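You operate a simulated robot arm through the tools that you are given. There is no shell and no other tool. Be economical: measure what you need, move in short steps, check, and stop when the job is done.

You are at the controls of a simulated robot arm. One attempt, no reset.

JOB
Put the pink bulb on the store window sill away on the top of the window bench. Then put three of the sockets from the top of the window bench on the top of the test bench. Then take the green lamp and put it on top of the wide grey housing. Then take the grey lamp and put it on the top of the left hood. Then put the glue jar that says "GRADE 40" from the top of the window bench on the packing table top. The order counts. Set down upright: pink bulb, socket, green lamp, grey lamp, glue jar.

The check looks at the end state, three seconds after you hand in, the way a careful person would. Anything else that was tipped, shoved, dropped, spilled or broken makes it a failure.

ROBOT AND FRAMES
A 7-joint arm with a vacuum gripper on a trunk, on a base that drives. Base frame: it is fixed to the floor where the robot stands at the start and does not move with it; the origin is under the middle of the robot, x ahead of it, y to its left, z up; the surface under the hand at the start is at about z = 935. Units: mm, degrees, N and s.
Its first joint turns from -166.0 to 166.0 degrees. Places, roughly: glue jar [-2500, -10500, 750]; green lamp [-1750, -10250, 750]; grey lamp [-2500, -10000, 750]; packing table top [0, -7000, 800]; pink bulb [500, 0, 1000]; socket (5x5x6 cm) [-1600, -10100, 800]; top of the left hood [-4800, -6500, 1200]; top of the test bench [0, -9900, 800]; top of the window bench [-2200, -10300, 800]; wide grey housing (9x9x8 cm) [-2000, -10300, 800]. Payload 1.06 kg.
Tool frame: the origin (TCP) lies in the middle of the cups' lips, and z points out of the cups. The gripper has 1 cup of 24 mm across, covering 24 by 24 mm (tool x, y); the bellows give 8 mm. With the vacuum on, a cup seals on a smooth face that it is pressed against (1 to 4 N); it does not hold porous or soft things. The pull reaches 23 N.
Orientation is that of the tool frame in the base frame, as a unit quaternion [w, x, y, z]. With the cups facing straight down, the tool's x points along the base's -x, its y along +y and its z along -z.

CONTROLS
- The arm moves only by the tool step_arm. Its argument "series" is a list that holds one entry, the list of rows, each a list of 7 numbers: the shift along the tool's x, y, z in mm, then the turn, a rotation vector about the tool's x, y, z in degrees, then the vacuum: 1 switches it on, 0 off. In form: [[[dx, dy, dz, rx, ry, rz, suction], ...]]. A call has 1 to 12 rows; each row shifts and turns the commanded pose from where the row before left it, along the tool's axes as they then stand. A row lasts 0.2 s, in which the tool goes at most 50 mm and 8.6 degrees; a call with a longer step from one row to the next is refused whole, and so is a gripper value outside its range. A pose out of reach is approached as far as the arm can. The call stops where the force on the tool passes 40 N (or 10 N more than at its start, if that is more) or the arm is blocked; 0.2 s more then pass. The pull builds up within a second once a cup has sealed. Time passes only in rows, and 0.2 s behind the last, so rows that do not move give it time. The reply holds the time, the measured pose of the TCP, the force on the tool along the base axes and the pull of the vacuum, in the units named above and with some noise, with the torque about the TCP (base axes, N m) and any sound that the robot's microphone picked up.
- Cameras (640 x 400 px; columns grow to the right, rows downward): "scene" is now at [168.8, 166.7, 1475.4]; the picture's right is [-0.54, -0.84, 0.00], its down [-0.60, 0.38, -0.71] and it looks along [0.60, -0.38, -0.71] (base axes); focal length 258 px, centre (320, 200). "wrist" rides on the gripper at [78, 19, -96] in the tool frame; the picture's right is [-0.24, 0.97, 0.00], its down [-0.71, -0.17, -0.68] and it looks along [-0.67, -0.16, 0.73] (tool axes); focal length 243 px, centre (320, 200). There is no depth. A picture from a camera that has moved, and an enlarged one, comes with that camera's place and axes in the base frame and with its lens.
- grab_frame(camera): a new picture of that camera. It takes no simulated time.
- steer(legs): drives the robot by 1 to 6 legs, each [ahead, left, turn to the left] in mm, mm and degrees, along the robot's own axes; the way and the turn of a leg run together, so that a leg with both is an arc; at most 1500 mm and 180 degrees a leg. The arm and the cameras ride along, it lands a little off, and it stops where it bumps. It gives what a move gives.
- head_to(pan, tilt): turns the head with the scene camera to pan (to the left, within 120 degrees either way) and tilt (down, from -29 to 69), counted from straight ahead of the robot. It gives what a move gives.
- inspect(camera, box): a new picture of the part [left, top, right, bottom] of that camera's present view, enlarged. It takes no simulated time.
- hand_in(): hands the job in; it is judged then, once.

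Go step by step. Nothing tells you exact positions but the pictures and the camera data: compare them with the known pose of the tool, close in by small moves and look again before you grip or let go. The budget is 207 turns and 184 pictures, counting those below and the enlarged ones. Unless the task says otherwise, let go and move clear before handing in, and close with one line.

The tools are called after "Call:" by a JSON object that holds its "method" and its "body". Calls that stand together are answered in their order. step_arm: Moves the arm, as the interface text tells. Its arguments: {"type":"object","properties":{"series":{"type":"array"}},"required":["series"]} The other tools are called the same way: steer (legs) drives the base; head_to (pan, tilt) turns the head that bears the scene camera; grab_frame (camera) takes a picture; inspect (camera, box) takes an enlarged picture of a part of a camera's view; hand_in () hands the job in.

At the start:

```text
t: 0.0
ee_pos: [506.6, -68.0, 1153.6]
tool_rot: [-0.001, 0.0, 1.0, 0.0]
wrist_force: [1.0, -0.1, 0.3]
moment: [0.02, -0.02, -0.02]
pull: 0.1
robot x, y, heading: [4.5, 0.6, 0.1]
head pan, tilt: [-32.5, 45.1]
```

scene: 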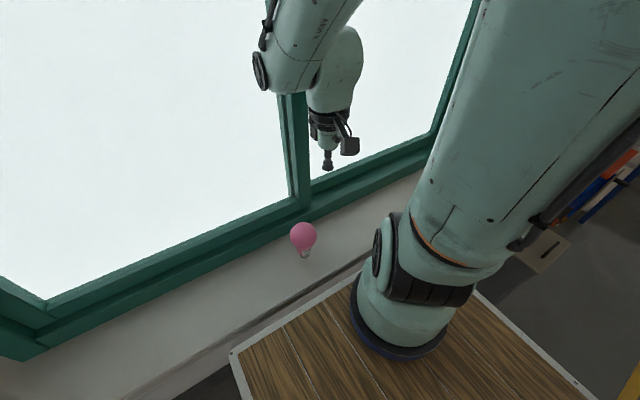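
wrist: 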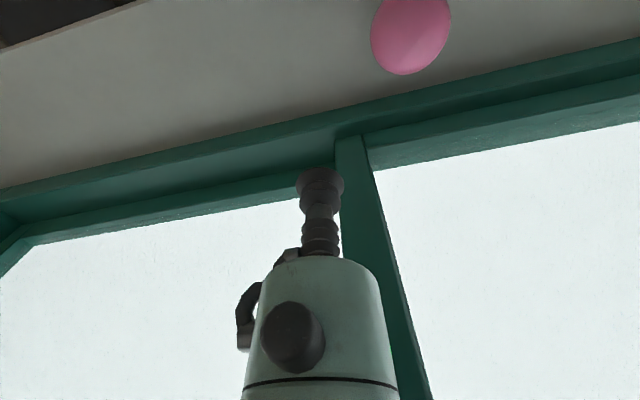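

The pink bulb stands on the sill, with its globe at about (480, 14, 1015). I'll look closer before I approach.

Call:
{"method": "inspect", "body": {"camera": "scene", "box": [260, 200, 360, 280]}}

Call:
{"method": "inspect", "body": {"camera": "wrist", "box": [320, 0, 480, 100]}}

```text
5.00 times, centred on (310, 240) of scene
camera zoom: at [168.8, 166.7, 1475.4], right [-0.54, -0.84, 0.0], down [-0.6, 0.38, -0.71], along [0.6, -0.38, -0.71], focal length 1288 px, centre (370, 0)
```

zoom: 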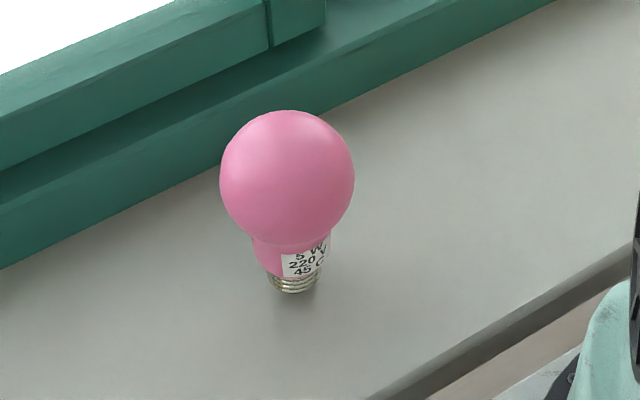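

```text
4.00 times, centred on (400, 50) of wrist
camera zoom: at [428.7, -47.4, 1248.6], right [0.24, 0.97, 0.0], down [0.71, -0.17, 0.68], along [0.67, -0.16, -0.73], focal length 970 px, centre (0, 800)
```

zoom: 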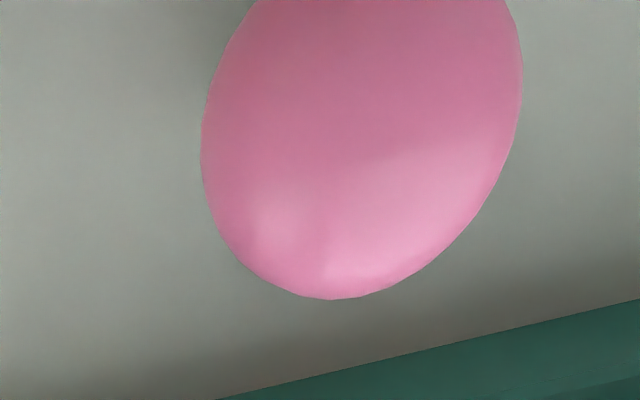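

Both views put the globe centre at about (478, 13, 1021) and its top at about 1050. I'll move above it.

Call:
{"method": "step_arm", "body": {"series": [[[10, 40, 0, 0, 0, 0, 0], [18.5, 41, 0, 0, 0, 0, 0], [0, 0, 30, 0, 0, 0, 0], [0, 0, 30, 0, 0, 0, 0], [0, 0, 0, 0, 0, 0, 0], [0, 0, 0, 0, 0, 0, 0]]]}}

Call:
{"method": "grab_frame", "body": {"camera": "wrist"}}

Call:
{"method": "inspect", "body": {"camera": "scene", "box": [240, 150, 400, 250]}}

```text
t: 1.4
ee_pos: [478.2, 12.9, 1093.5]
tool_rot: [-0.003, -0.001, 1.0, 0.006]
wrist_force: [-0.3, -0.3, -0.3]
moment: [-0.02, -0.01, -0.02]
pull: 0.1
robot x, y, heading: [-0.6, -0.5, 0.2]
head pan, tilt: [-32.5, 45.1]
```

```text
179 pictures are left
camera wrist: at [400.2, 32.2, 1189.3], right [0.23, 0.97, 0.01], down [0.71, -0.18, 0.68], along [0.66, -0.15, -0.73], focal length 243 px, centre (320, 200)
```

wrist: 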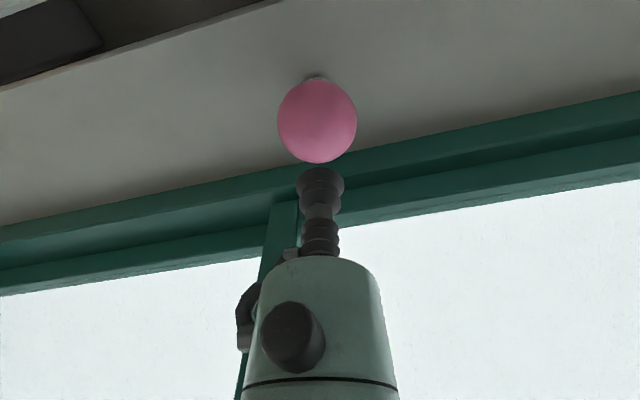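

```text
4.00 times, centred on (320, 200) of scene
camera zoom: at [176.6, 200.6, 1468.6], right [-0.13, -0.99, 0.0], down [-0.76, 0.1, -0.64], along [0.64, -0.08, -0.77], focal length 1030 px, centre (320, 200)
```

zoom: 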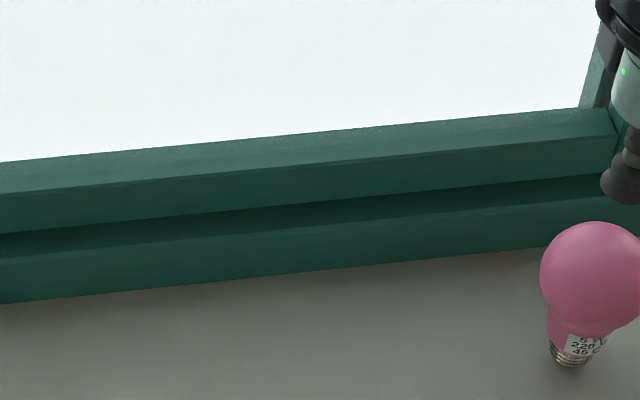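

The cup is almost over the globe, so I'll correct it slightly and lower towards the top with the vacuum on.

Call:
{"method": "step_arm", "body": {"series": [[[1.5, 1, 15, 0, 0, 0, 0], [0, 0, 15, 0, 0, 0, 1], [0, 0, 6, 0, 0, 0, 1], [0, 0, 3, 0, 0, 0, 1], [0, 0, 2, 0, 0, 0, 1], [0, 0, 2, 0, 0, 0, 1], [0, 0, 0, 0, 0, 0, 1], [0, 0, 0, 0, 0, 0, 1]]]}}

Call:
{"method": "inspect", "body": {"camera": "wrist", "box": [240, 60, 400, 220]}}

```text
t: 3.2
ee_pos: [477.5, 16.4, 1051.2]
tool_rot: [0.0, 0.0, 1.0, 0.0]
wrist_force: [-1.0, -0.7, 0.4]
moment: [-0.02, 0.01, 0.03]
pull: 0.0
robot x, y, heading: [0.4, 2.6, 0.2]
head pan, tilt: [-32.5, 45.1]
```

```text
2.50 times, centred on (320, 140) of wrist
camera zoom: at [398.7, 35.0, 1145.8], right [0.23, 0.97, 0.0], down [0.71, -0.17, 0.68], along [0.67, -0.16, -0.73], focal length 606 px, centre (320, 350)
```

zoom: 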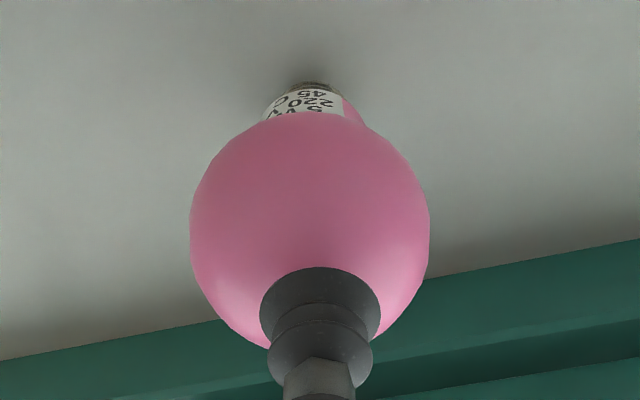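

There's no contact yet; the globe centre is about 2 mm off the cup. I'll correct that and go down in small steps.

Call:
{"method": "step_arm", "body": {"series": [[[1.5, -1.5, 0, 0, 0, 0, 1], [0, 0, 2, 0, 0, 0, 1], [0, 0, 2, 0, 0, 0, 1], [0, 0, 2, 0, 0, 0, 1], [0, 0, 0, 0, 0, 0, 1], [0, 0, 0, 0, 0, 0, 1], [0, 0, 0, 0, 0, 0, 1]]]}}

```text
t: 4.8
ee_pos: [474.9, 12.2, 1046.2]
tool_rot: [0.0, 0.0, 1.0, 0.0]
wrist_force: [0.8, -0.2, -1.0]
moment: [0.01, -0.01, 0.0]
pull: 0.1
robot x, y, heading: [1.8, -0.1, -0.1]
head pan, tilt: [-32.5, 45.1]
```

Call:
{"method": "step_arm", "body": {"series": [[[0, 0, 2, 0, 0, 0, 1], [0, 0, 0, 0, 0, 0, 1], [0, 0, 2, 0, 0, 0, 1], [0, 0, 0, 0, 0, 0, 1], [0, 0, 0, 0, 0, 0, 1], [0, 0, 0, 0, 0, 0, 1]]]}}

Call:
{"method": "inspect", "body": {"camera": "wrist", "box": [240, 60, 400, 220]}}

```text
t: 6.2
ee_pos: [472.7, 13.1, 1041.5]
tool_rot: [0.0, 0.0, 1.0, 0.0]
wrist_force: [0.2, 0.6, 2.4]
moment: [0.01, -0.01, 0.01]
pull: 23.2
robot x, y, heading: [-0.4, 0.3, -0.2]
head pan, tilt: [-32.5, 45.1]
```

```text
2.50 times, centred on (320, 140) of wrist
camera zoom: at [396.6, 33.3, 1136.1], right [0.24, 0.97, 0.0], down [0.71, -0.17, 0.68], along [0.67, -0.16, -0.73], focal length 606 px, centre (320, 350)
```

zoom: 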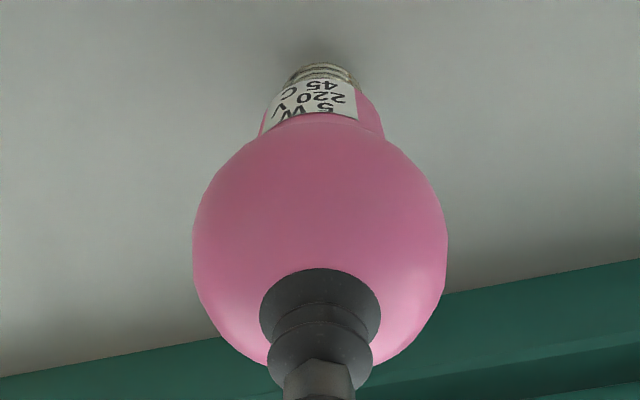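

The cup has sealed with a pull of 23 N. I'll lift straight up, then look around for a route.

Call:
{"method": "step_arm", "body": {"series": [[[0, 0, -10, 0, 0, 0, 1], [0, 0, -20, 0, 0, 0, 1], [0, 0, -30, 0, 0, 0, 1], [0, 0, -40, 0, 0, 0, 1], [0, 0, -40, 0, 0, 0, 1], [0, 0, 0, 0, 0, 0, 1]]]}}

Call:
{"method": "head_to", "body": {"pan": -90, "tilt": 15}}

Call:
{"method": "grab_frame", "body": {"camera": "scene"}}

Call:
{"method": "head_to", "body": {"pan": -120, "tilt": 15}}

Call:
{"method": "grab_frame", "body": {"camera": "scene"}}

Call:
{"method": "grab_frame", "body": {"camera": "wrist"}}

```text
t: 7.2
ee_pos: [483.8, -47.1, 1136.4]
tool_rot: [-0.004, 0.136, 0.991, 0.0]
wrist_force: [0.6, -0.3, -0.6]
moment: [0.03, -0.02, -0.01]
pull: 23.2
robot x, y, heading: [0.7, -0.7, 0.1]
head pan, tilt: [-32.5, 45.1]
stopped in row 5: the arm was blocked; the commanded pose is now the measured one
```

```text
t: 8.5
ee_pos: [483.1, -45.9, 1138.3]
tool_rot: [-0.004, 0.135, 0.991, 0.003]
wrist_force: [-0.1, 0.0, 0.5]
moment: [0.0, -0.01, 0.0]
pull: 23.0
robot x, y, heading: [0.1, 0.3, -0.0]
head pan, tilt: [-90.0, 15.0]
```

```text
175 pictures are left
camera scene: at [176.5, 156.3, 1518.7], right [-0.58, -0.82, 0.0], down [-0.24, 0.17, -0.96], along [0.78, -0.55, -0.3], focal length 258 px, centre (320, 200)
```

scene: 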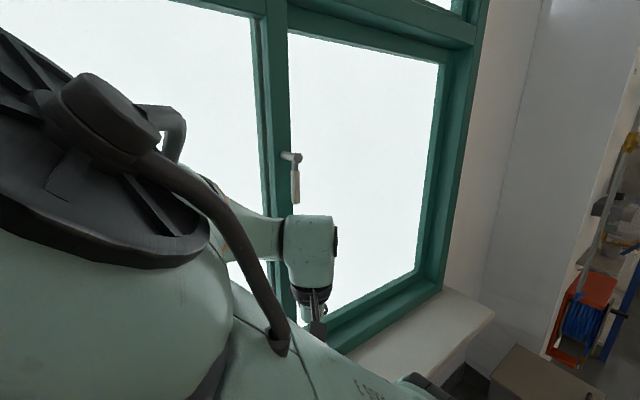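

```text
t: 9.5
ee_pos: [484.3, -45.0, 1137.5]
tool_rot: [-0.004, 0.135, 0.991, 0.002]
wrist_force: [-1.0, 0.3, -0.8]
moment: [0.02, -0.03, -0.02]
pull: 22.8
robot x, y, heading: [-0.4, -1.4, 0.2]
head pan, tilt: [-120.0, 15.0]
```

```text
174 pictures are left
camera scene: at [176.1, 155.7, 1520.1], right [-0.59, -0.81, 0.0], down [-0.23, 0.16, -0.96], along [0.78, -0.56, -0.28], focal length 258 px, centre (320, 200)
```

scene: 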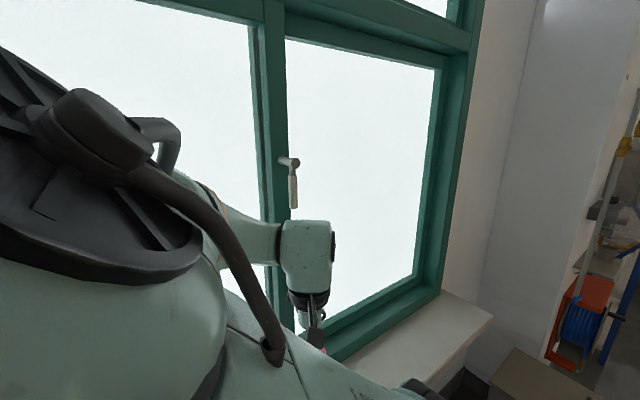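

```text
173 pictures are left
camera wrist: at [414.0, -5.5, 1233.7], right [0.48, 0.87, 0.0], down [0.64, -0.36, 0.68], along [0.59, -0.33, -0.73], focal length 243 px, centre (320, 200)
```

wrist: 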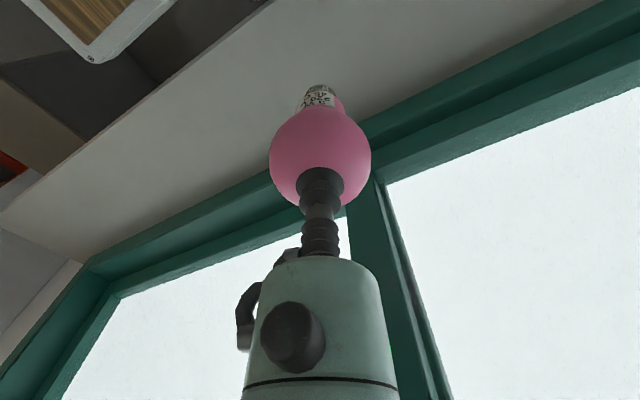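

The lift was blocked: the arm seems to have fouled the head. I'll turn the head to see how the arm sits.

Call:
{"method": "head_to", "body": {"pan": 60, "tilt": 30}}

Call:
{"method": "grab_frame", "body": {"camera": "scene"}}

Call:
{"method": "head_to", "body": {"pan": 0, "tilt": 30}}

Call:
{"method": "grab_frame", "body": {"camera": "scene"}}

```text
t: 12.2
ee_pos: [484.0, -46.5, 1137.0]
tool_rot: [-0.004, 0.134, 0.991, 0.001]
wrist_force: [-0.7, 0.7, -0.3]
moment: [0.01, 0.02, 0.0]
pull: 22.8
robot x, y, heading: [-0.6, 1.4, -0.0]
head pan, tilt: [60.0, 30.0]
```

```text
172 pictures are left
camera scene: at [192.3, 218.0, 1507.3], right [0.08, -1.0, 0.0], down [-0.41, -0.03, -0.91], along [0.91, 0.08, -0.41], focal length 258 px, centre (320, 200)
```

scene: 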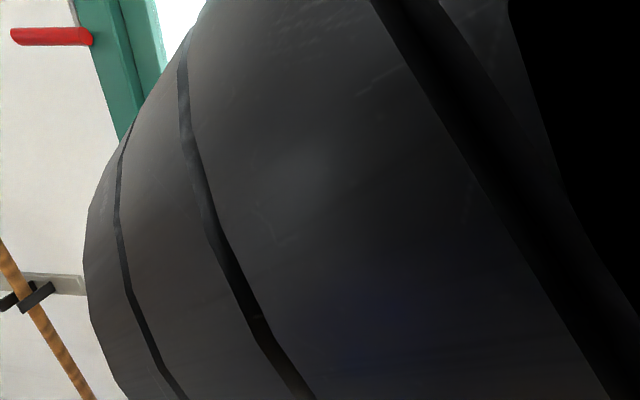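

```text
t: 13.5
ee_pos: [482.6, -45.1, 1138.0]
tool_rot: [-0.004, 0.133, 0.991, 0.001]
wrist_force: [0.0, 0.1, -0.8]
moment: [-0.01, -0.03, -0.01]
pull: 23.0
robot x, y, heading: [1.3, 0.3, -0.2]
head pan, tilt: [0.0, 30.0]
```

```text
171 pictures are left
camera scene: at [192.6, 215.0, 1507.4], right [0.05, -1.0, 0.0], down [-0.41, -0.02, -0.91], along [0.91, 0.05, -0.41], focal length 258 px, centre (320, 200)
```

scene: 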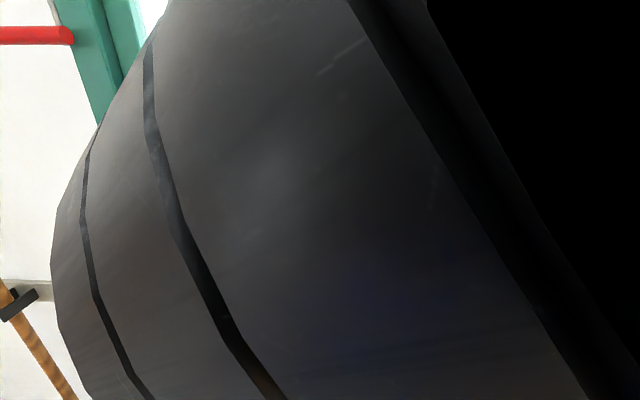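

The elbow is jammed against the head. I'll swing the tool to the right on an arc, which should take the elbow away from it.

Call:
{"method": "step_arm", "body": {"series": [[[-7.4, -41.3, 0, 0, 0, 5, 1], [-7.4, -41.3, 0, 0, 0, 5, 1], [-7.4, -41.3, 0, 0, 0, 5, 1], [-7.4, -41.3, 0, 0, 0, 5, 1], [-7.4, -41.3, 0, 0, 0, 5, 1], [0, 0, 0, 0, 0, 0, 1]]]}}

Call:
{"method": "grab_frame", "body": {"camera": "scene"}}

```text
t: 14.9
ee_pos: [427.7, -246.9, 1139.1]
tool_rot: [-0.003, 0.346, 0.938, -0.001]
wrist_force: [-0.2, 0.4, -0.3]
moment: [0.01, 0.02, -0.01]
pull: 22.8
robot x, y, heading: [-2.8, -0.0, -0.0]
head pan, tilt: [0.0, 30.0]
```

```text
170 pictures are left
camera scene: at [190.8, 210.4, 1498.1], right [0.0, -1.0, 0.0], down [-0.5, 0.0, -0.87], along [0.87, 0.0, -0.5], focal length 258 px, centre (320, 200)
```

scene: 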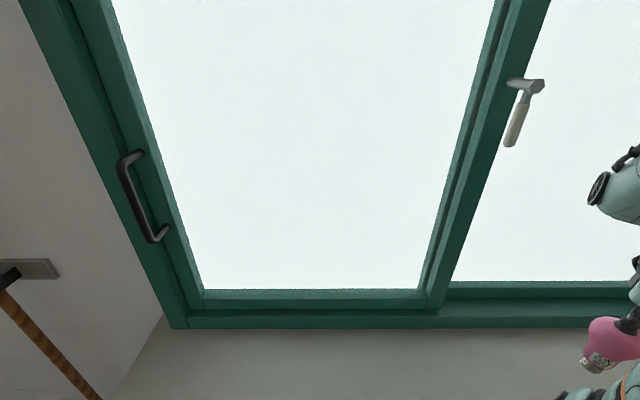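

The head is free again. I'll look around to find the way.

Call:
{"method": "head_to", "body": {"pan": -90, "tilt": 20}}

Call:
{"method": "grab_frame", "body": {"camera": "scene"}}

Call:
{"method": "head_to", "body": {"pan": 120, "tilt": 20}}

Call:
{"method": "grab_frame", "body": {"camera": "scene"}}

Call:
{"method": "head_to", "body": {"pan": -120, "tilt": 30}}

Call:
{"method": "grab_frame", "body": {"camera": "scene"}}

```text
t: 16.5
ee_pos: [428.5, -246.7, 1138.2]
tool_rot: [-0.004, 0.345, 0.938, 0.0]
wrist_force: [-0.5, 0.6, -0.5]
moment: [-0.01, 0.0, 0.03]
pull: 22.4
robot x, y, heading: [-0.3, -6.3, -0.2]
head pan, tilt: [-90.0, 20.0]
```

```text
169 pictures are left
camera scene: at [100.4, 117.2, 1514.1], right [-1.0, 0.0, 0.0], down [0.0, 0.34, -0.94], along [0.0, -0.94, -0.34], focal length 258 px, centre (320, 200)
```

scene: 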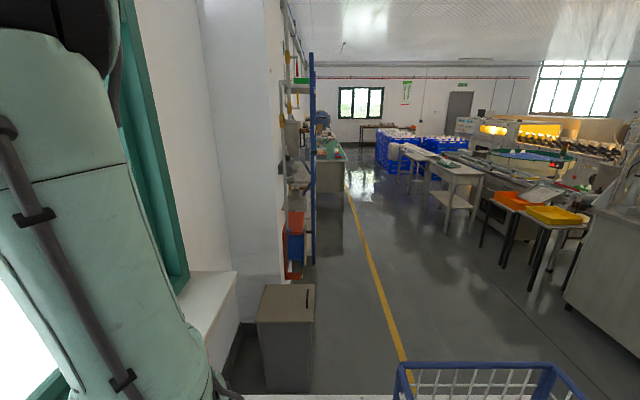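

```text
t: 19.6
ee_pos: [428.2, -246.4, 1138.0]
tool_rot: [-0.004, 0.346, 0.938, 0.0]
wrist_force: [0.0, -0.1, -0.5]
moment: [-0.01, 0.02, -0.04]
pull: 23.5
robot x, y, heading: [-1.1, -2.4, 0.0]
head pan, tilt: [120.0, 20.0]
```

```text
168 pictures are left
camera scene: at [53.8, 291.0, 1514.1], right [0.87, 0.5, 0.0], down [0.17, -0.3, -0.94], along [-0.47, 0.81, -0.34], focal length 258 px, centre (320, 200)
```

scene: 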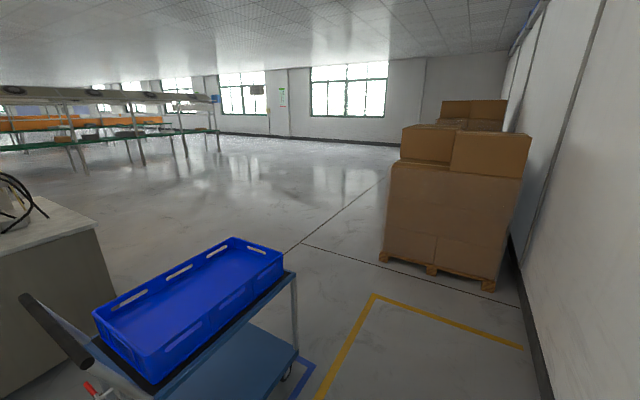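

```text
t: 22.9
ee_pos: [428.4, -245.5, 1138.2]
tool_rot: [-0.004, 0.345, 0.939, -0.001]
wrist_force: [1.1, -0.5, -1.1]
moment: [0.0, 0.0, -0.04]
pull: 23.0
robot x, y, heading: [-0.3, 0.0, 0.0]
head pan, tilt: [-120.0, 30.0]
```

```text
167 pictures are left
camera scene: at [55.1, 132.0, 1498.1], right [-0.87, 0.5, 0.0], down [0.25, 0.43, -0.87], along [-0.43, -0.75, -0.5], focal length 258 px, centre (320, 200)
```

scene: 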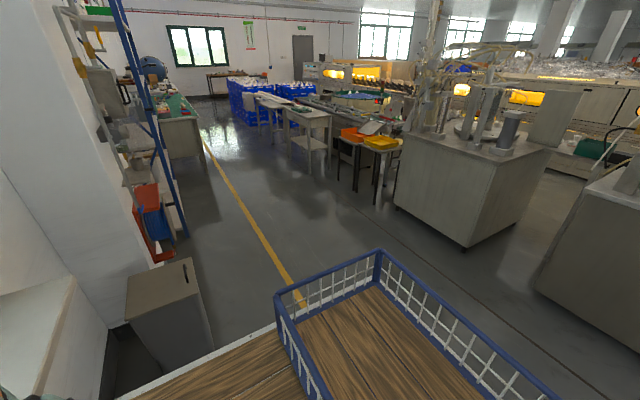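

The aisle runs along -y at x of about -850. I need the robot's own footprint, so I'll look down at the deck.

Call:
{"method": "head_to", "body": {"pan": -75, "tilt": 69}}

Call:
{"method": "grab_frame", "body": {"camera": "scene"}}

Call:
{"method": "head_to", "body": {"pan": 90, "tilt": 69}}

Call:
{"method": "grab_frame", "body": {"camera": "scene"}}

```text
t: 24.1
ee_pos: [428.5, -246.6, 1138.9]
tool_rot: [-0.004, 0.344, 0.939, 0.0]
wrist_force: [-0.1, 0.6, 0.3]
moment: [0.01, 0.0, -0.01]
pull: 23.3
robot x, y, heading: [1.4, 0.3, 0.2]
head pan, tilt: [-75.0, 68.8]
```

```text
166 pictures are left
camera scene: at [114.8, 156.3, 1446.6], right [-0.97, -0.26, 0.0], down [-0.24, 0.9, -0.36], along [0.09, -0.35, -0.93], focal length 258 px, centre (320, 200)
```

scene: 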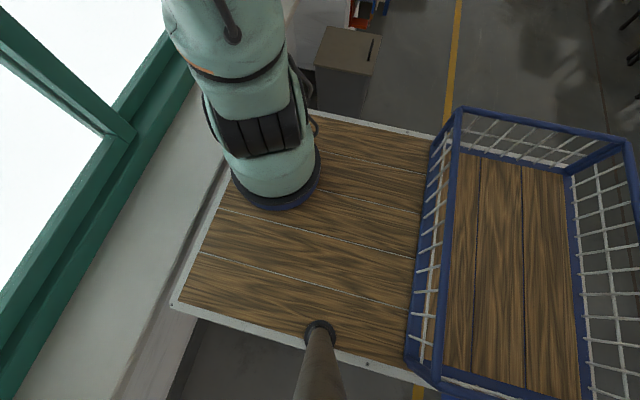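

```text
t: 26.6
ee_pos: [427.4, -245.1, 1138.3]
tool_rot: [-0.004, 0.345, 0.938, -0.001]
wrist_force: [-0.7, 0.8, -0.3]
moment: [-0.04, 0.03, -0.01]
pull: 23.1
robot x, y, heading: [1.8, -1.2, 0.1]
head pan, tilt: [90.0, 68.8]
```

```text
165 pictures are left
camera scene: at [100.3, 266.3, 1446.6], right [1.0, 0.0, 0.0], down [0.0, -0.93, -0.36], along [0.0, 0.36, -0.93], focal length 258 px, centre (320, 200)
```

scene: 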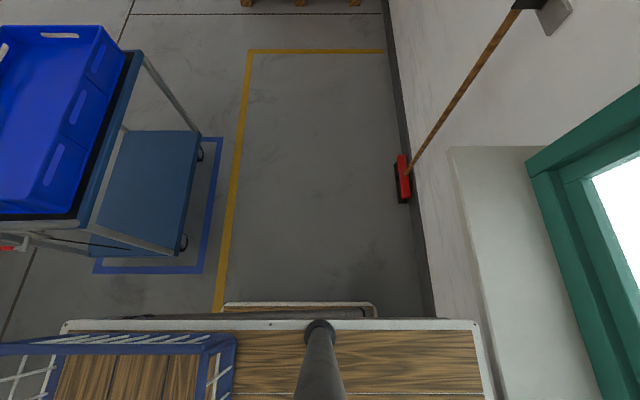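

The footprint is roughly 700 x 510 mm. I'll back away from the sill, turn right, and go down the aisle.

Call:
{"method": "steer", "body": {"legs": [[-400, -300, 0], [0, 0, -90], [1200, -450, 0]]}}

Call:
{"method": "head_to", "body": {"pan": 0, "tilt": 15}}

Call:
{"method": "grab_frame", "body": {"camera": "scene"}}

```text
t: 39.4
ee_pos: [-1021.7, -1982.7, 1138.4]
tool_rot: [-0.003, 0.898, 0.439, 0.002]
wrist_force: [0.7, 0.8, -0.4]
moment: [0.0, -0.03, 0.02]
pull: 22.8
robot x, y, heading: [-794.4, -1544.2, -87.6]
head pan, tilt: [90.0, 68.8]
```

```text
t: 41.0
ee_pos: [-1023.8, -1983.7, 1138.3]
tool_rot: [-0.003, 0.898, 0.44, 0.002]
wrist_force: [-0.6, 0.5, -0.2]
moment: [0.0, -0.01, 0.0]
pull: 23.2
robot x, y, heading: [-796.5, -1543.6, -87.2]
head pan, tilt: [0.0, 15.0]
```

```text
164 pictures are left
camera scene: at [-576.7, -1726.9, 1522.2], right [-1.0, -0.05, 0.0], down [-0.01, 0.26, -0.97], along [0.05, -0.96, -0.26], focal length 258 px, centre (320, 200)
```

scene: 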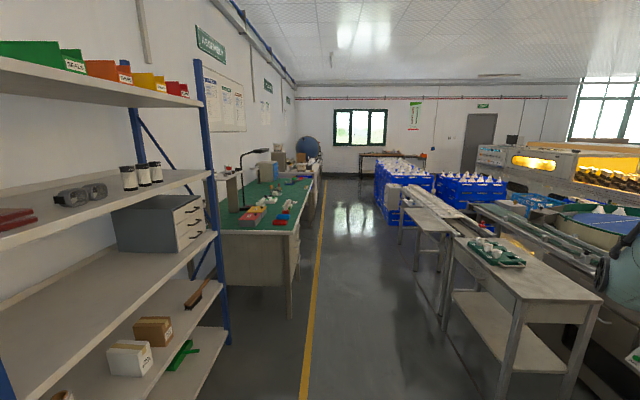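

The aisle ahead is clear. I'll straighten up and drive on down it.

Call:
{"method": "steer", "body": {"legs": [[0, 0, -2.7], [1500, 0, 0], [1500, 0, 0], [1500, 0, 0]]}}

Call:
{"method": "grab_frame", "body": {"camera": "scene"}}

```text
t: 63.2
ee_pos: [-1018.1, -6530.0, 1137.9]
tool_rot: [-0.003, 0.906, 0.424, 0.002]
wrist_force: [0.0, 0.4, -0.6]
moment: [-0.01, 0.03, -0.01]
pull: 22.8
robot x, y, heading: [-778.2, -6100.9, -89.6]
head pan, tilt: [0.0, 15.0]
```

```text
163 pictures are left
camera scene: at [-564.3, -6290.9, 1522.3], right [-1.0, -0.01, 0.0], down [0.0, 0.26, -0.97], along [0.01, -0.97, -0.26], focal length 258 px, centre (320, 200)
```

scene: 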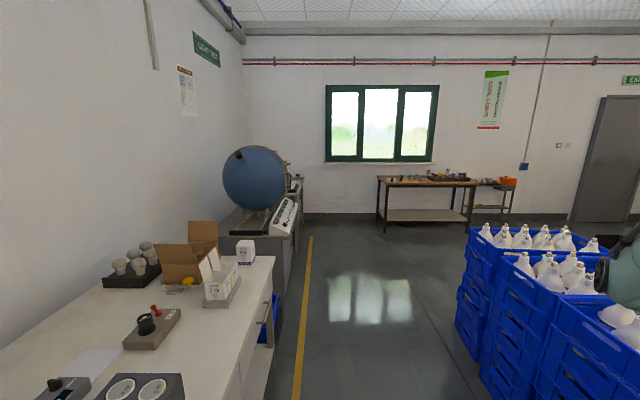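

The packing table is on the left, the test bench with the blue sphere is ahead, and the window bench is under the window. I'll drive on to y of about -8900.

Call:
{"method": "steer", "body": {"legs": [[1500, 0, 0], [1300, 0, 0]]}}

Call:
{"method": "head_to", "body": {"pan": -30, "tilt": 25}}

Call:
{"method": "grab_frame", "body": {"camera": "scene"}}

Call:
{"method": "head_to", "body": {"pan": 35, "tilt": 25}}

Call:
{"method": "grab_frame", "body": {"camera": "scene"}}

```text
t: 76.8
ee_pos: [-1063.4, -9322.5, 1138.4]
tool_rot: [-0.003, 0.915, 0.404, 0.002]
wrist_force: [0.7, -0.2, -0.5]
moment: [0.01, -0.02, 0.02]
pull: 23.0
robot x, y, heading: [-799.1, -8902.2, -92.0]
head pan, tilt: [0.0, 15.0]
```

```text
t: 77.7
ee_pos: [-1062.3, -9320.9, 1139.8]
tool_rot: [-0.003, 0.915, 0.404, 0.003]
wrist_force: [0.6, -0.5, -0.4]
moment: [0.0, 0.0, -0.01]
pull: 23.0
robot x, y, heading: [-802.4, -8899.5, -91.6]
head pan, tilt: [-30.0, 25.0]
```

```text
162 pictures are left
camera scene: at [-644.7, -9086.5, 1506.1], right [-0.85, 0.53, 0.0], down [0.22, 0.36, -0.91], along [-0.48, -0.77, -0.42], focal length 258 px, centre (320, 200)
```

scene: 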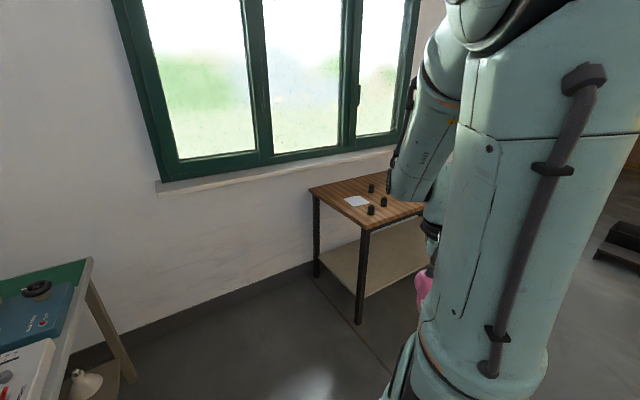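

```text
t: 79.1
ee_pos: [-1062.4, -9321.4, 1137.9]
tool_rot: [-0.003, 0.914, 0.405, 0.003]
wrist_force: [0.1, 1.2, 0.2]
moment: [0.0, 0.06, -0.03]
pull: 23.3
robot x, y, heading: [-802.5, -8900.4, -92.0]
head pan, tilt: [35.0, 25.0]
```

```text
161 pictures are left
camera scene: at [-545.8, -9085.5, 1506.1], right [-0.84, -0.55, 0.0], down [-0.23, 0.35, -0.91], along [0.49, -0.76, -0.42], focal length 258 px, centre (320, 200)
```

scene: 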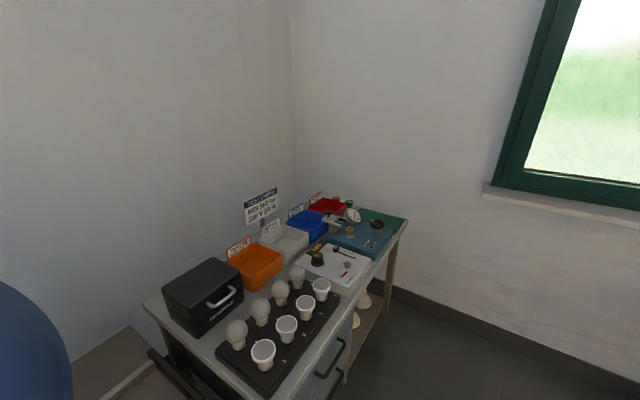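

The window bench spans about x -1460 to -2600 and y -9940 to -10560, with the sockets on its left part. I'll drive in front of it.

Call:
{"method": "steer", "body": {"legs": [[0, 0, 2], [300, -1000, 0]]}}

Call:
{"method": "head_to", "body": {"pan": -25, "tilt": 35}}

Call:
{"method": "grab_frame", "body": {"camera": "scene"}}

```text
t: 84.7
ee_pos: [-2035.1, -9619.3, 1137.9]
tool_rot: [-0.003, 0.91, 0.416, 0.002]
wrist_force: [0.2, 0.7, 0.0]
moment: [-0.01, 0.0, 0.0]
pull: 23.1
robot x, y, heading: [-1784.5, -9192.9, -90.8]
head pan, tilt: [35.0, 25.0]
```

```text
t: 86.0
ee_pos: [-2034.6, -9618.9, 1137.7]
tool_rot: [-0.003, 0.909, 0.416, 0.002]
wrist_force: [-0.4, 0.3, -0.1]
moment: [0.01, 0.01, 0.02]
pull: 22.6
robot x, y, heading: [-1787.3, -9193.6, -90.6]
head pan, tilt: [-25.0, 35.0]
```

```text
160 pictures are left
camera scene: at [-1613.4, -9374.2, 1490.3], right [-0.9, 0.43, 0.0], down [0.25, 0.52, -0.82], along [-0.35, -0.74, -0.57], focal length 258 px, centre (320, 200)
```

scene: 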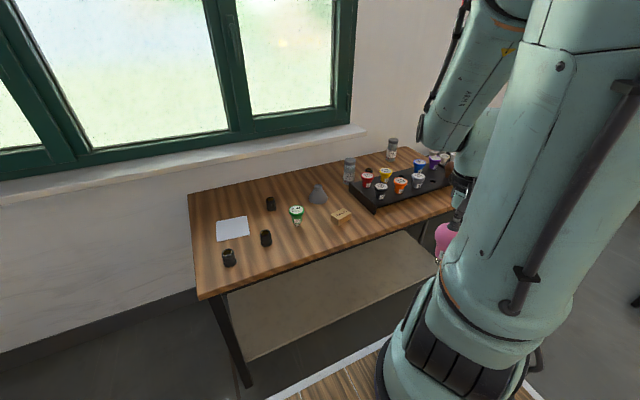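

Call:
{"method": "inspect", "body": {"camera": "scene", "box": [180, 130, 340, 290]}}

Call:
{"method": "inspect", "body": {"camera": "scene", "box": [310, 120, 470, 220]}}

```text
2.50 times, centred on (260, 210) of scene
camera zoom: at [-1613.4, -9374.2, 1490.3], right [-0.9, 0.43, 0.0], down [0.25, 0.52, -0.82], along [-0.35, -0.74, -0.57], focal length 644 px, centre (470, 175)
```

zoom: 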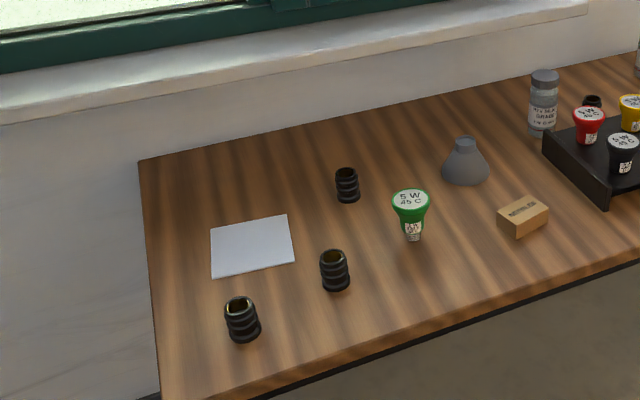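

```text
4.00 times, centred on (390, 170) of scene
camera zoom: at [-1613.4, -9374.2, 1490.3], right [-0.9, 0.43, 0.0], down [0.25, 0.52, -0.82], along [-0.35, -0.74, -0.57], focal length 1030 px, centre (40, 320)
```

zoom: 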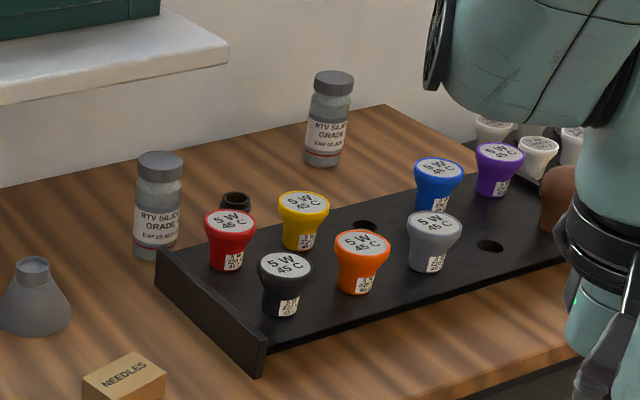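

Three sockets, the green lamp, the grey housing, the lamp tray and two glue jars are on the bench. There is free space for the bulb behind the paper, at about (-1640, -10400), so I'll drive to reach it.

Call:
{"method": "steer", "body": {"legs": [[350, 465, 0.7]]}}

Call:
{"method": "head_to", "body": {"pan": -30, "tilt": 40}}

Call:
{"method": "grab_frame", "body": {"camera": "scene"}}

Call:
{"method": "grab_frame", "body": {"camera": "wrist"}}

```text
t: 89.3
ee_pos: [-1573.5, -9970.2, 1138.6]
tool_rot: [-0.003, 0.907, 0.42, 0.003]
wrist_force: [0.3, 0.0, 0.0]
moment: [0.0, -0.01, 0.02]
pull: 23.1
robot x, y, heading: [-1331.9, -9544.6, -89.7]
head pan, tilt: [-25.0, 35.0]
```

```text
t: 90.0
ee_pos: [-1574.4, -9969.6, 1139.1]
tool_rot: [-0.002, 0.908, 0.42, 0.004]
wrist_force: [0.9, 0.2, -0.1]
moment: [-0.01, 0.0, 0.01]
pull: 22.7
robot x, y, heading: [-1329.4, -9542.2, -89.9]
head pan, tilt: [-30.0, 40.0]
```

```text
157 pictures are left
camera scene: at [-1160.5, -9714.4, 1482.8], right [-0.87, 0.5, 0.0], down [0.32, 0.56, -0.77], along [-0.38, -0.66, -0.64], focal length 258 px, centre (320, 200)
```

scene: 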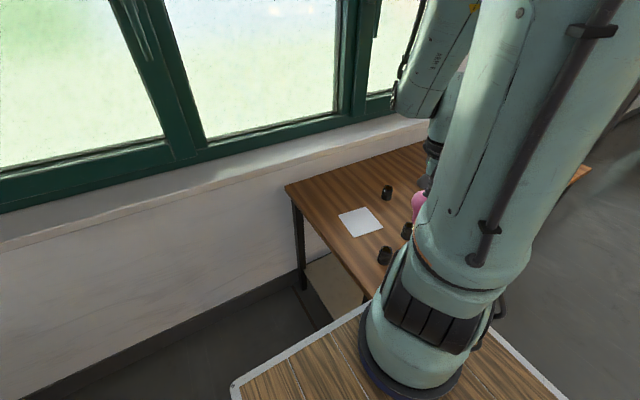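

```text
156 pictures are left
camera wrist: at [-1509.1, -9921.8, 1233.8], right [0.59, -0.81, 0.0], down [-0.59, -0.43, 0.68], along [-0.55, -0.4, -0.73], focal length 243 px, centre (320, 200)
```

wrist: 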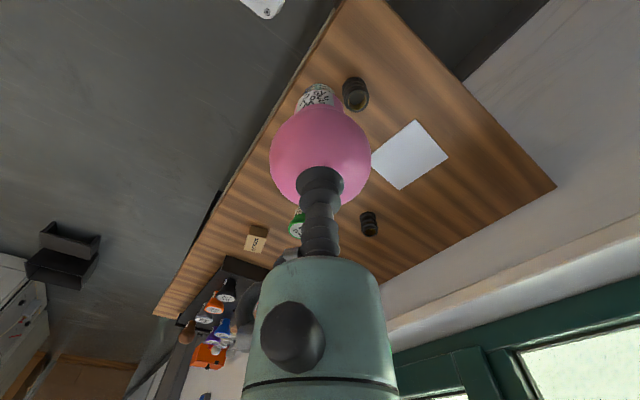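

I'll extend the arm over the spot behind the paper, keeping the bulb high.

Call:
{"method": "step_arm", "body": {"series": [[[-37.4, 23.2, 0, 0, 0, 0, 1], [-37.4, 23.2, 0, 0, 0, 0, 1], [-37.4, 23.2, 0, 0, 0, 0, 1], [-37.4, 23.2, 0, 0, 0, 0, 1], [-37.4, 23.2, 0, 0, 0, 0, 1], [-37.4, 23.2, 0, 0, 0, 0, 1], [-37.4, 23.2, 0, 0, 0, 0, 1], [-37.4, 23.2, 0, 0, 0, 0, 1], [-37.4, 23.2, 0, 0, 0, 0, 1], [-37.4, 23.2, 0, 0, 0, 0, 1], [0, 0, 0, 0, 0, 0, 1]]]}}

Call:
{"method": "grab_frame", "body": {"camera": "scene"}}

Call:
{"method": "grab_frame", "body": {"camera": "wrist"}}

```text
t: 92.4
ee_pos: [-1638.5, -10403.0, 1133.8]
tool_rot: [-0.003, 0.908, 0.419, 0.002]
wrist_force: [-0.2, 0.1, -0.5]
moment: [0.04, 0.01, -0.01]
pull: 23.1
robot x, y, heading: [-1328.3, -9541.7, -90.1]
head pan, tilt: [-30.0, 40.0]
```

```text
155 pictures are left
camera scene: at [-1160.5, -9714.3, 1482.7], right [-0.87, 0.5, 0.0], down [0.32, 0.56, -0.77], along [-0.38, -0.66, -0.64], focal length 258 px, centre (320, 200)
```

scene: 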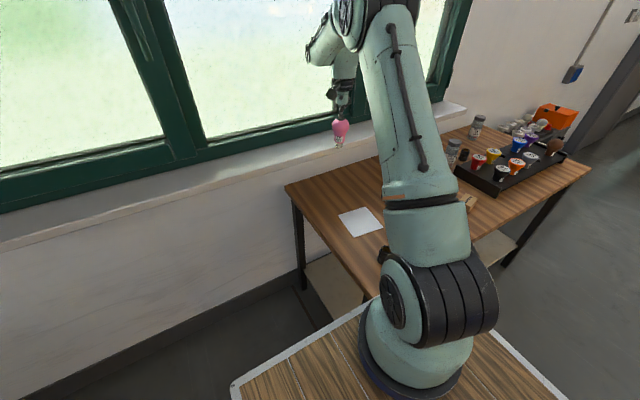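

```text
154 pictures are left
camera wrist: at [-1573.0, -10355.0, 1229.6], right [0.59, -0.81, 0.0], down [-0.59, -0.43, 0.68], along [-0.55, -0.4, -0.73], focal length 243 px, centre (320, 200)
```

wrist: 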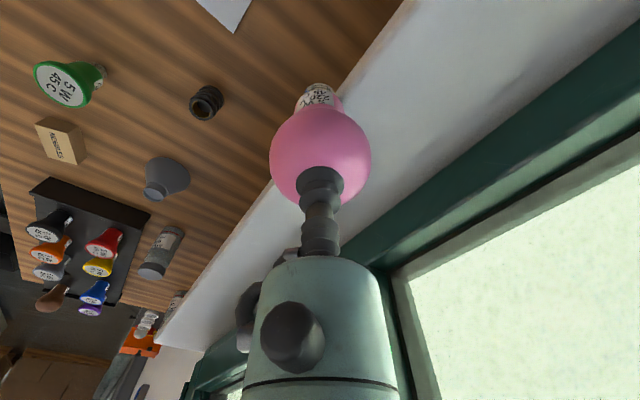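

The window sill overhangs the back of the bench to about y -10412, so I'll move away from it. The free strip left of the paper, around (-1530, -10290), is clear.

Call:
{"method": "step_arm", "body": {"series": [[[39.1, 2.4, 0, 0, 0, 0, 1], [39.1, 2.4, 0, 0, 0, 0, 1], [39.1, 2.4, 0, 0, 0, 0, 1], [39.1, 2.4, 0, 0, 0, 0, 1], [0, 0, 30, 0, 0, 0, 1], [0, 0, 30, 0, 0, 0, 1], [0, 0, 30, 0, 0, 0, 1], [0, 0, 0, 0, 0, 0, 1], [0, 0, 0, 0, 0, 0, 1]]]}}

Call:
{"method": "inspect", "body": {"camera": "scene", "box": [270, 80, 430, 280]}}

Call:
{"method": "grab_frame", "body": {"camera": "wrist"}}

```text
t: 94.4
ee_pos: [-1531.3, -10292.3, 1045.0]
tool_rot: [-0.003, 0.908, 0.42, 0.003]
wrist_force: [0.5, -0.1, -0.6]
moment: [0.01, -0.01, -0.01]
pull: 23.4
robot x, y, heading: [-1321.9, -9538.9, -90.0]
head pan, tilt: [-30.0, 40.0]
```

```text
2.00 times, centred on (350, 180) of scene
camera zoom: at [-1160.5, -9714.4, 1482.7], right [-0.87, 0.5, 0.0], down [0.32, 0.56, -0.77], along [-0.38, -0.66, -0.64], focal length 515 px, centre (260, 240)
```

zoom: 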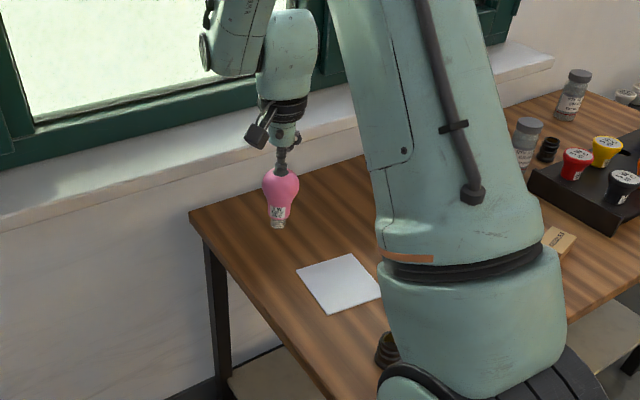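

```text
152 pictures are left
camera wrist: at [-1465.5, -10243.6, 1140.8], right [0.59, -0.81, 0.0], down [-0.59, -0.43, 0.68], along [-0.55, -0.4, -0.73], focal length 243 px, centre (320, 200)
```

wrist: 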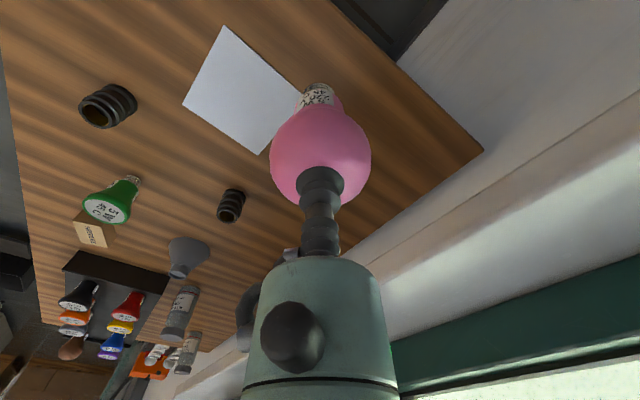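

The spot is clear. I'll lower to just above the bench and check.

Call:
{"method": "step_arm", "body": {"series": [[[0, 0, 40, 0, 0, 0, 1], [0, 0, 40, 0, 0, 0, 1], [0, 0, 30, 0, 0, 0, 1], [0, 0, 10, 0, 0, 0, 1], [0, 0, 0, 0, 0, 0, 1], [0, 0, 0, 0, 0, 0, 1]]]}}

Call:
{"method": "inspect", "body": {"camera": "scene", "box": [270, 120, 370, 220]}}

Call:
{"method": "inspect", "body": {"camera": "wrist", "box": [240, 40, 400, 200]}}

```text
t: 95.8
ee_pos: [-1530.4, -10291.9, 925.4]
tool_rot: [-0.002, 0.908, 0.419, 0.003]
wrist_force: [-0.3, -0.9, -0.6]
moment: [0.0, 0.01, -0.04]
pull: 22.3
robot x, y, heading: [-1327.0, -9543.5, -89.9]
head pan, tilt: [-30.0, 40.0]
```

```text
4.00 times, centred on (320, 170) of scene
camera zoom: at [-1160.5, -9714.4, 1482.7], right [-0.87, 0.5, 0.0], down [0.32, 0.56, -0.77], along [-0.38, -0.66, -0.64], focal length 1030 px, centre (320, 320)
```

zoom: 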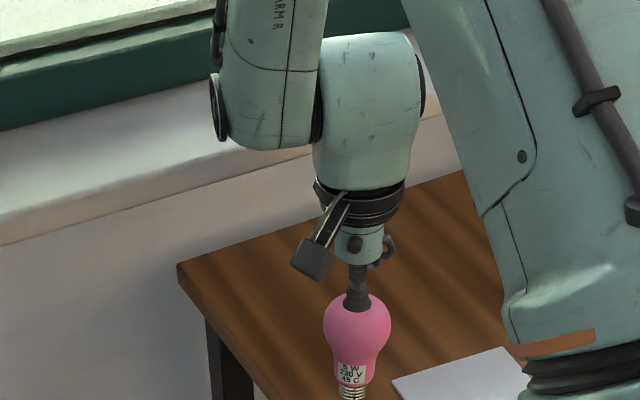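

```text
2.50 times, centred on (320, 120) of wrist
camera zoom: at [-1465.0, -10243.9, 1021.3], right [0.59, -0.81, 0.0], down [-0.59, -0.43, 0.68], along [-0.55, -0.4, -0.73], focal length 606 px, centre (320, 400)
```

zoom: 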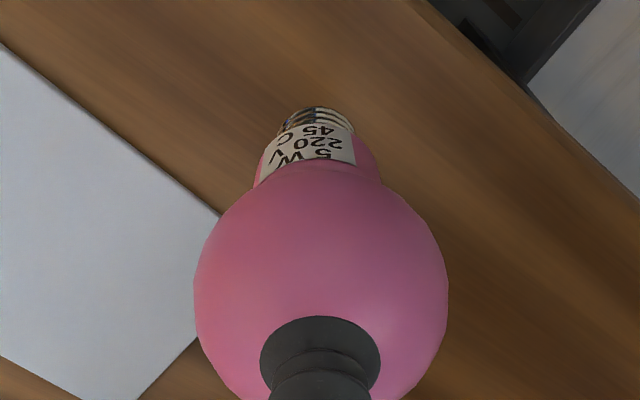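

Still above the bench, so I'll go down gently.

Call:
{"method": "step_arm", "body": {"series": [[[0, 0, 5, 0, 0, 0, 1], [0, 0, 4, 0, 0, 0, 1], [0, 0, 2, 0, 0, 0, 1], [0, 0, 2, 0, 0, 0, 1], [0, 0, 0, 0, 0, 0, 1], [0, 0, 0, 0, 0, 0, 1]]]}}

```text
t: 97.2
ee_pos: [-1529.6, -10289.6, 912.9]
tool_rot: [-0.003, 0.908, 0.419, 0.002]
wrist_force: [-0.3, -0.3, -0.5]
moment: [-0.02, -0.07, 0.04]
pull: 23.2
robot x, y, heading: [-1331.9, -9538.9, -90.0]
head pan, tilt: [-30.0, 40.0]
```

Call:
{"method": "step_arm", "body": {"series": [[[0, 0, 2, 0, 0, 0, 1], [0, 0, 0, 0, 0, 0, 1], [0, 0, 2, 0, 0, 0, 1], [0, 0, 0, 0, 0, 0, 1], [0, 0, 0, 0, 0, 0, 1]]]}}

Call:
{"method": "inspect", "body": {"camera": "wrist", "box": [240, 40, 400, 200]}}

Call:
{"method": "inspect", "body": {"camera": "scene", "box": [280, 160, 380, 240]}}

```text
t: 98.4
ee_pos: [-1530.3, -10290.1, 908.5]
tool_rot: [-0.003, 0.908, 0.419, 0.003]
wrist_force: [-0.1, 0.7, -0.2]
moment: [-0.02, -0.01, 0.0]
pull: 22.6
robot x, y, heading: [-1329.7, -9541.2, -89.9]
head pan, tilt: [-30.0, 40.0]
```

```text
2.50 times, centred on (320, 120) of wrist
camera zoom: at [-1465.3, -10242.3, 1005.7], right [0.59, -0.81, 0.0], down [-0.59, -0.43, 0.68], along [-0.55, -0.4, -0.73], focal length 606 px, centre (320, 400)
```

zoom: 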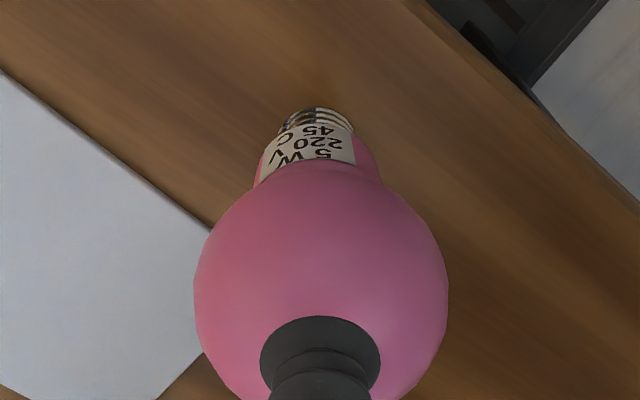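

```text
5.00 times, centred on (330, 200) of scene
camera zoom: at [-1160.5, -9714.5, 1482.7], right [-0.87, 0.5, 0.0], down [0.32, 0.56, -0.77], along [-0.38, -0.66, -0.64], focal length 1288 px, centre (270, 200)
```

zoom: 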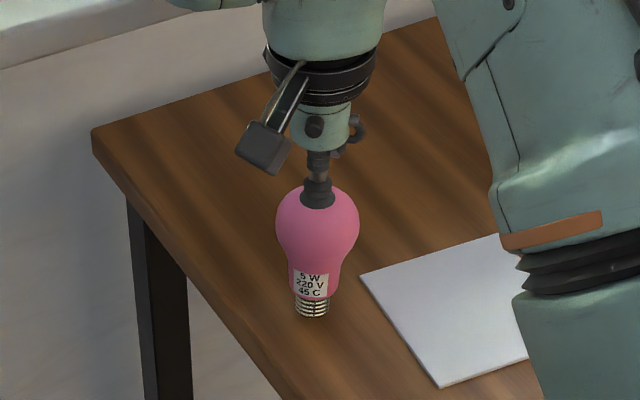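

No contact yet. I'll continue in 2 mm steps.

Call:
{"method": "step_arm", "body": {"series": [[[0, 0, 2, 0, 0, 0, 1], [0, 0, 0, 0, 0, 0, 1], [0, 0, 2, 0, 0, 0, 1], [0, 0, 0, 0, 0, 0, 1], [0, 0, 0, 0, 0, 0, 1]]]}}

Call:
{"method": "step_arm", "body": {"series": [[[0, 0, 2, 0, 0, 0, 1], [0, 0, 0, 0, 0, 0, 1], [0, 0, 0, 0, 0, 0, 1]]]}}

```text
t: 99.6
ee_pos: [-1531.1, -10290.7, 905.7]
tool_rot: [-0.002, 0.908, 0.42, 0.003]
wrist_force: [0.2, -1.2, 8.7]
moment: [-0.01, 0.01, 0.01]
pull: 23.0
robot x, y, heading: [-1330.4, -9542.8, -90.0]
head pan, tilt: [-30.0, 40.0]
```

```text
t: 100.4
ee_pos: [-1530.7, -10290.4, 903.4]
tool_rot: [-0.003, 0.908, 0.419, 0.003]
wrist_force: [0.5, -0.7, 9.6]
moment: [-0.1, -0.01, -0.04]
pull: 23.4
robot x, y, heading: [-1328.4, -9539.9, -90.0]
head pan, tilt: [-30.0, 40.0]
```

It has touched down. I'll ease up 2 mm, release, and rise straight.

Call:
{"method": "step_arm", "body": {"series": [[[0, 0, -2, 0, 0, 0, 1], [0, 0, 0, 0, 0, 0, 0], [0, 0, 0, 0, 0, 0, 0], [0, 0, 0, 0, 0, 0, 0], [0, 0, 0, 0, 0, 0, 0], [0, 0, 0, 0, 0, 0, 0]]]}}

Call:
{"method": "inspect", "body": {"camera": "scene", "box": [280, 160, 380, 240]}}

```text
t: 101.8
ee_pos: [-1530.3, -10290.9, 905.5]
tool_rot: [-0.002, 0.908, 0.419, 0.003]
wrist_force: [-0.5, -0.1, 1.2]
moment: [0.01, 0.02, 0.03]
pull: 0.0
robot x, y, heading: [-1328.7, -9542.1, -90.0]
head pan, tilt: [-30.0, 40.0]
```

```text
5.00 times, centred on (330, 200) of scene
camera zoom: at [-1160.5, -9714.4, 1482.7], right [-0.87, 0.5, 0.0], down [0.32, 0.56, -0.77], along [-0.38, -0.66, -0.64], focal length 1288 px, centre (270, 200)
```

zoom: 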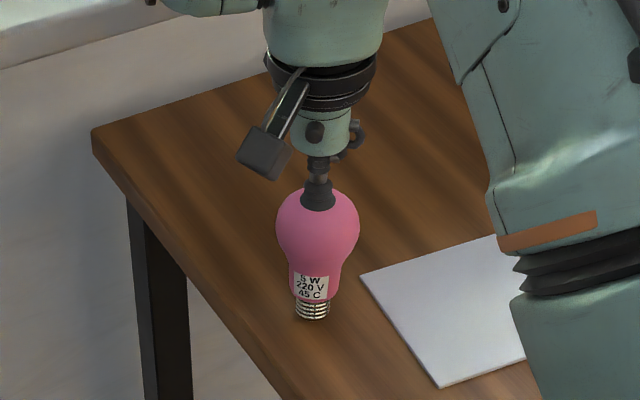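

Released. I'll lift clear and move over the first socket, at about (-1588, -10054), to look at its top.

Call:
{"method": "step_arm", "body": {"series": [[[0, 0, -5, 0, 0, 0, 0], [0, 0, -15, 0, 0, 0, 0], [0, 0, -40, 0, 0, 0, 0], [0, 0, -40, 0, 0, 0, 0], [23.7, -32.8, 0, 0, 0, 0, 0], [23.7, -32.8, 0, 0, 0, 0, 0], [23.7, -32.8, 0, 0, 0, 0, 0], [23.7, -32.8, 0, 0, 0, 0, 0], [23.7, -32.8, 0, 0, 0, 0, 0], [23.7, -32.8, 0, 0, 0, 0, 0], [0, 0, 0, 0, 0, 0, 0]]]}}

Call:
{"method": "grab_frame", "body": {"camera": "wrist"}}

Call:
{"method": "grab_frame", "body": {"camera": "scene"}}

```text
t: 104.2
ee_pos: [-1587.3, -10055.2, 1006.8]
tool_rot: [-0.003, 0.908, 0.419, 0.003]
wrist_force: [-0.2, -0.4, -0.2]
moment: [0.0, -0.02, 0.0]
pull: 0.1
robot x, y, heading: [-1329.6, -9543.2, -89.8]
head pan, tilt: [-30.0, 40.0]
```

```text
146 pictures are left
camera wrist: at [-1522.4, -10007.1, 1102.2], right [0.59, -0.81, 0.0], down [-0.59, -0.43, 0.68], along [-0.55, -0.4, -0.73], focal length 243 px, centre (320, 200)
```

wrist: 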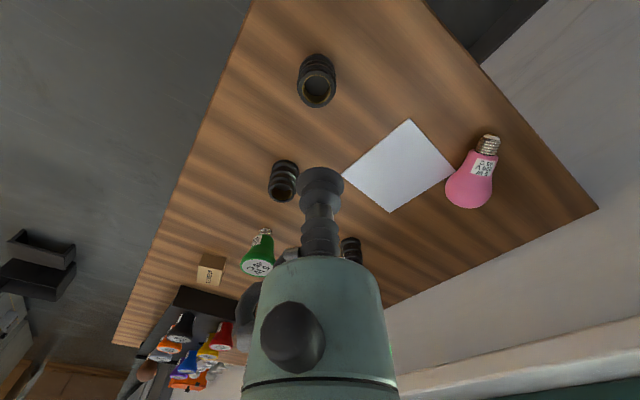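

```text
145 pictures are left
camera scene: at [-1160.5, -9714.5, 1482.7], right [-0.87, 0.5, 0.0], down [0.32, 0.56, -0.77], along [-0.38, -0.66, -0.64], focal length 258 px, centre (320, 200)
```

scene: 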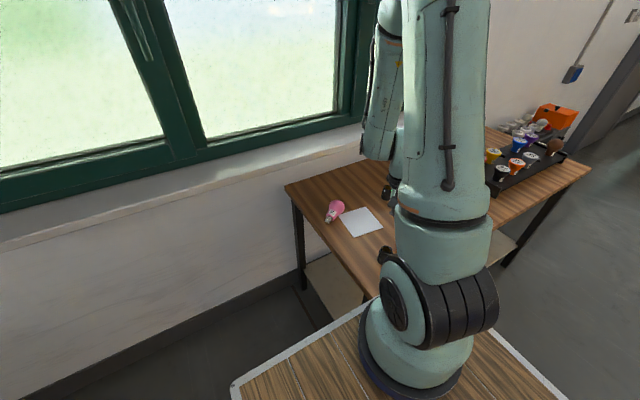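

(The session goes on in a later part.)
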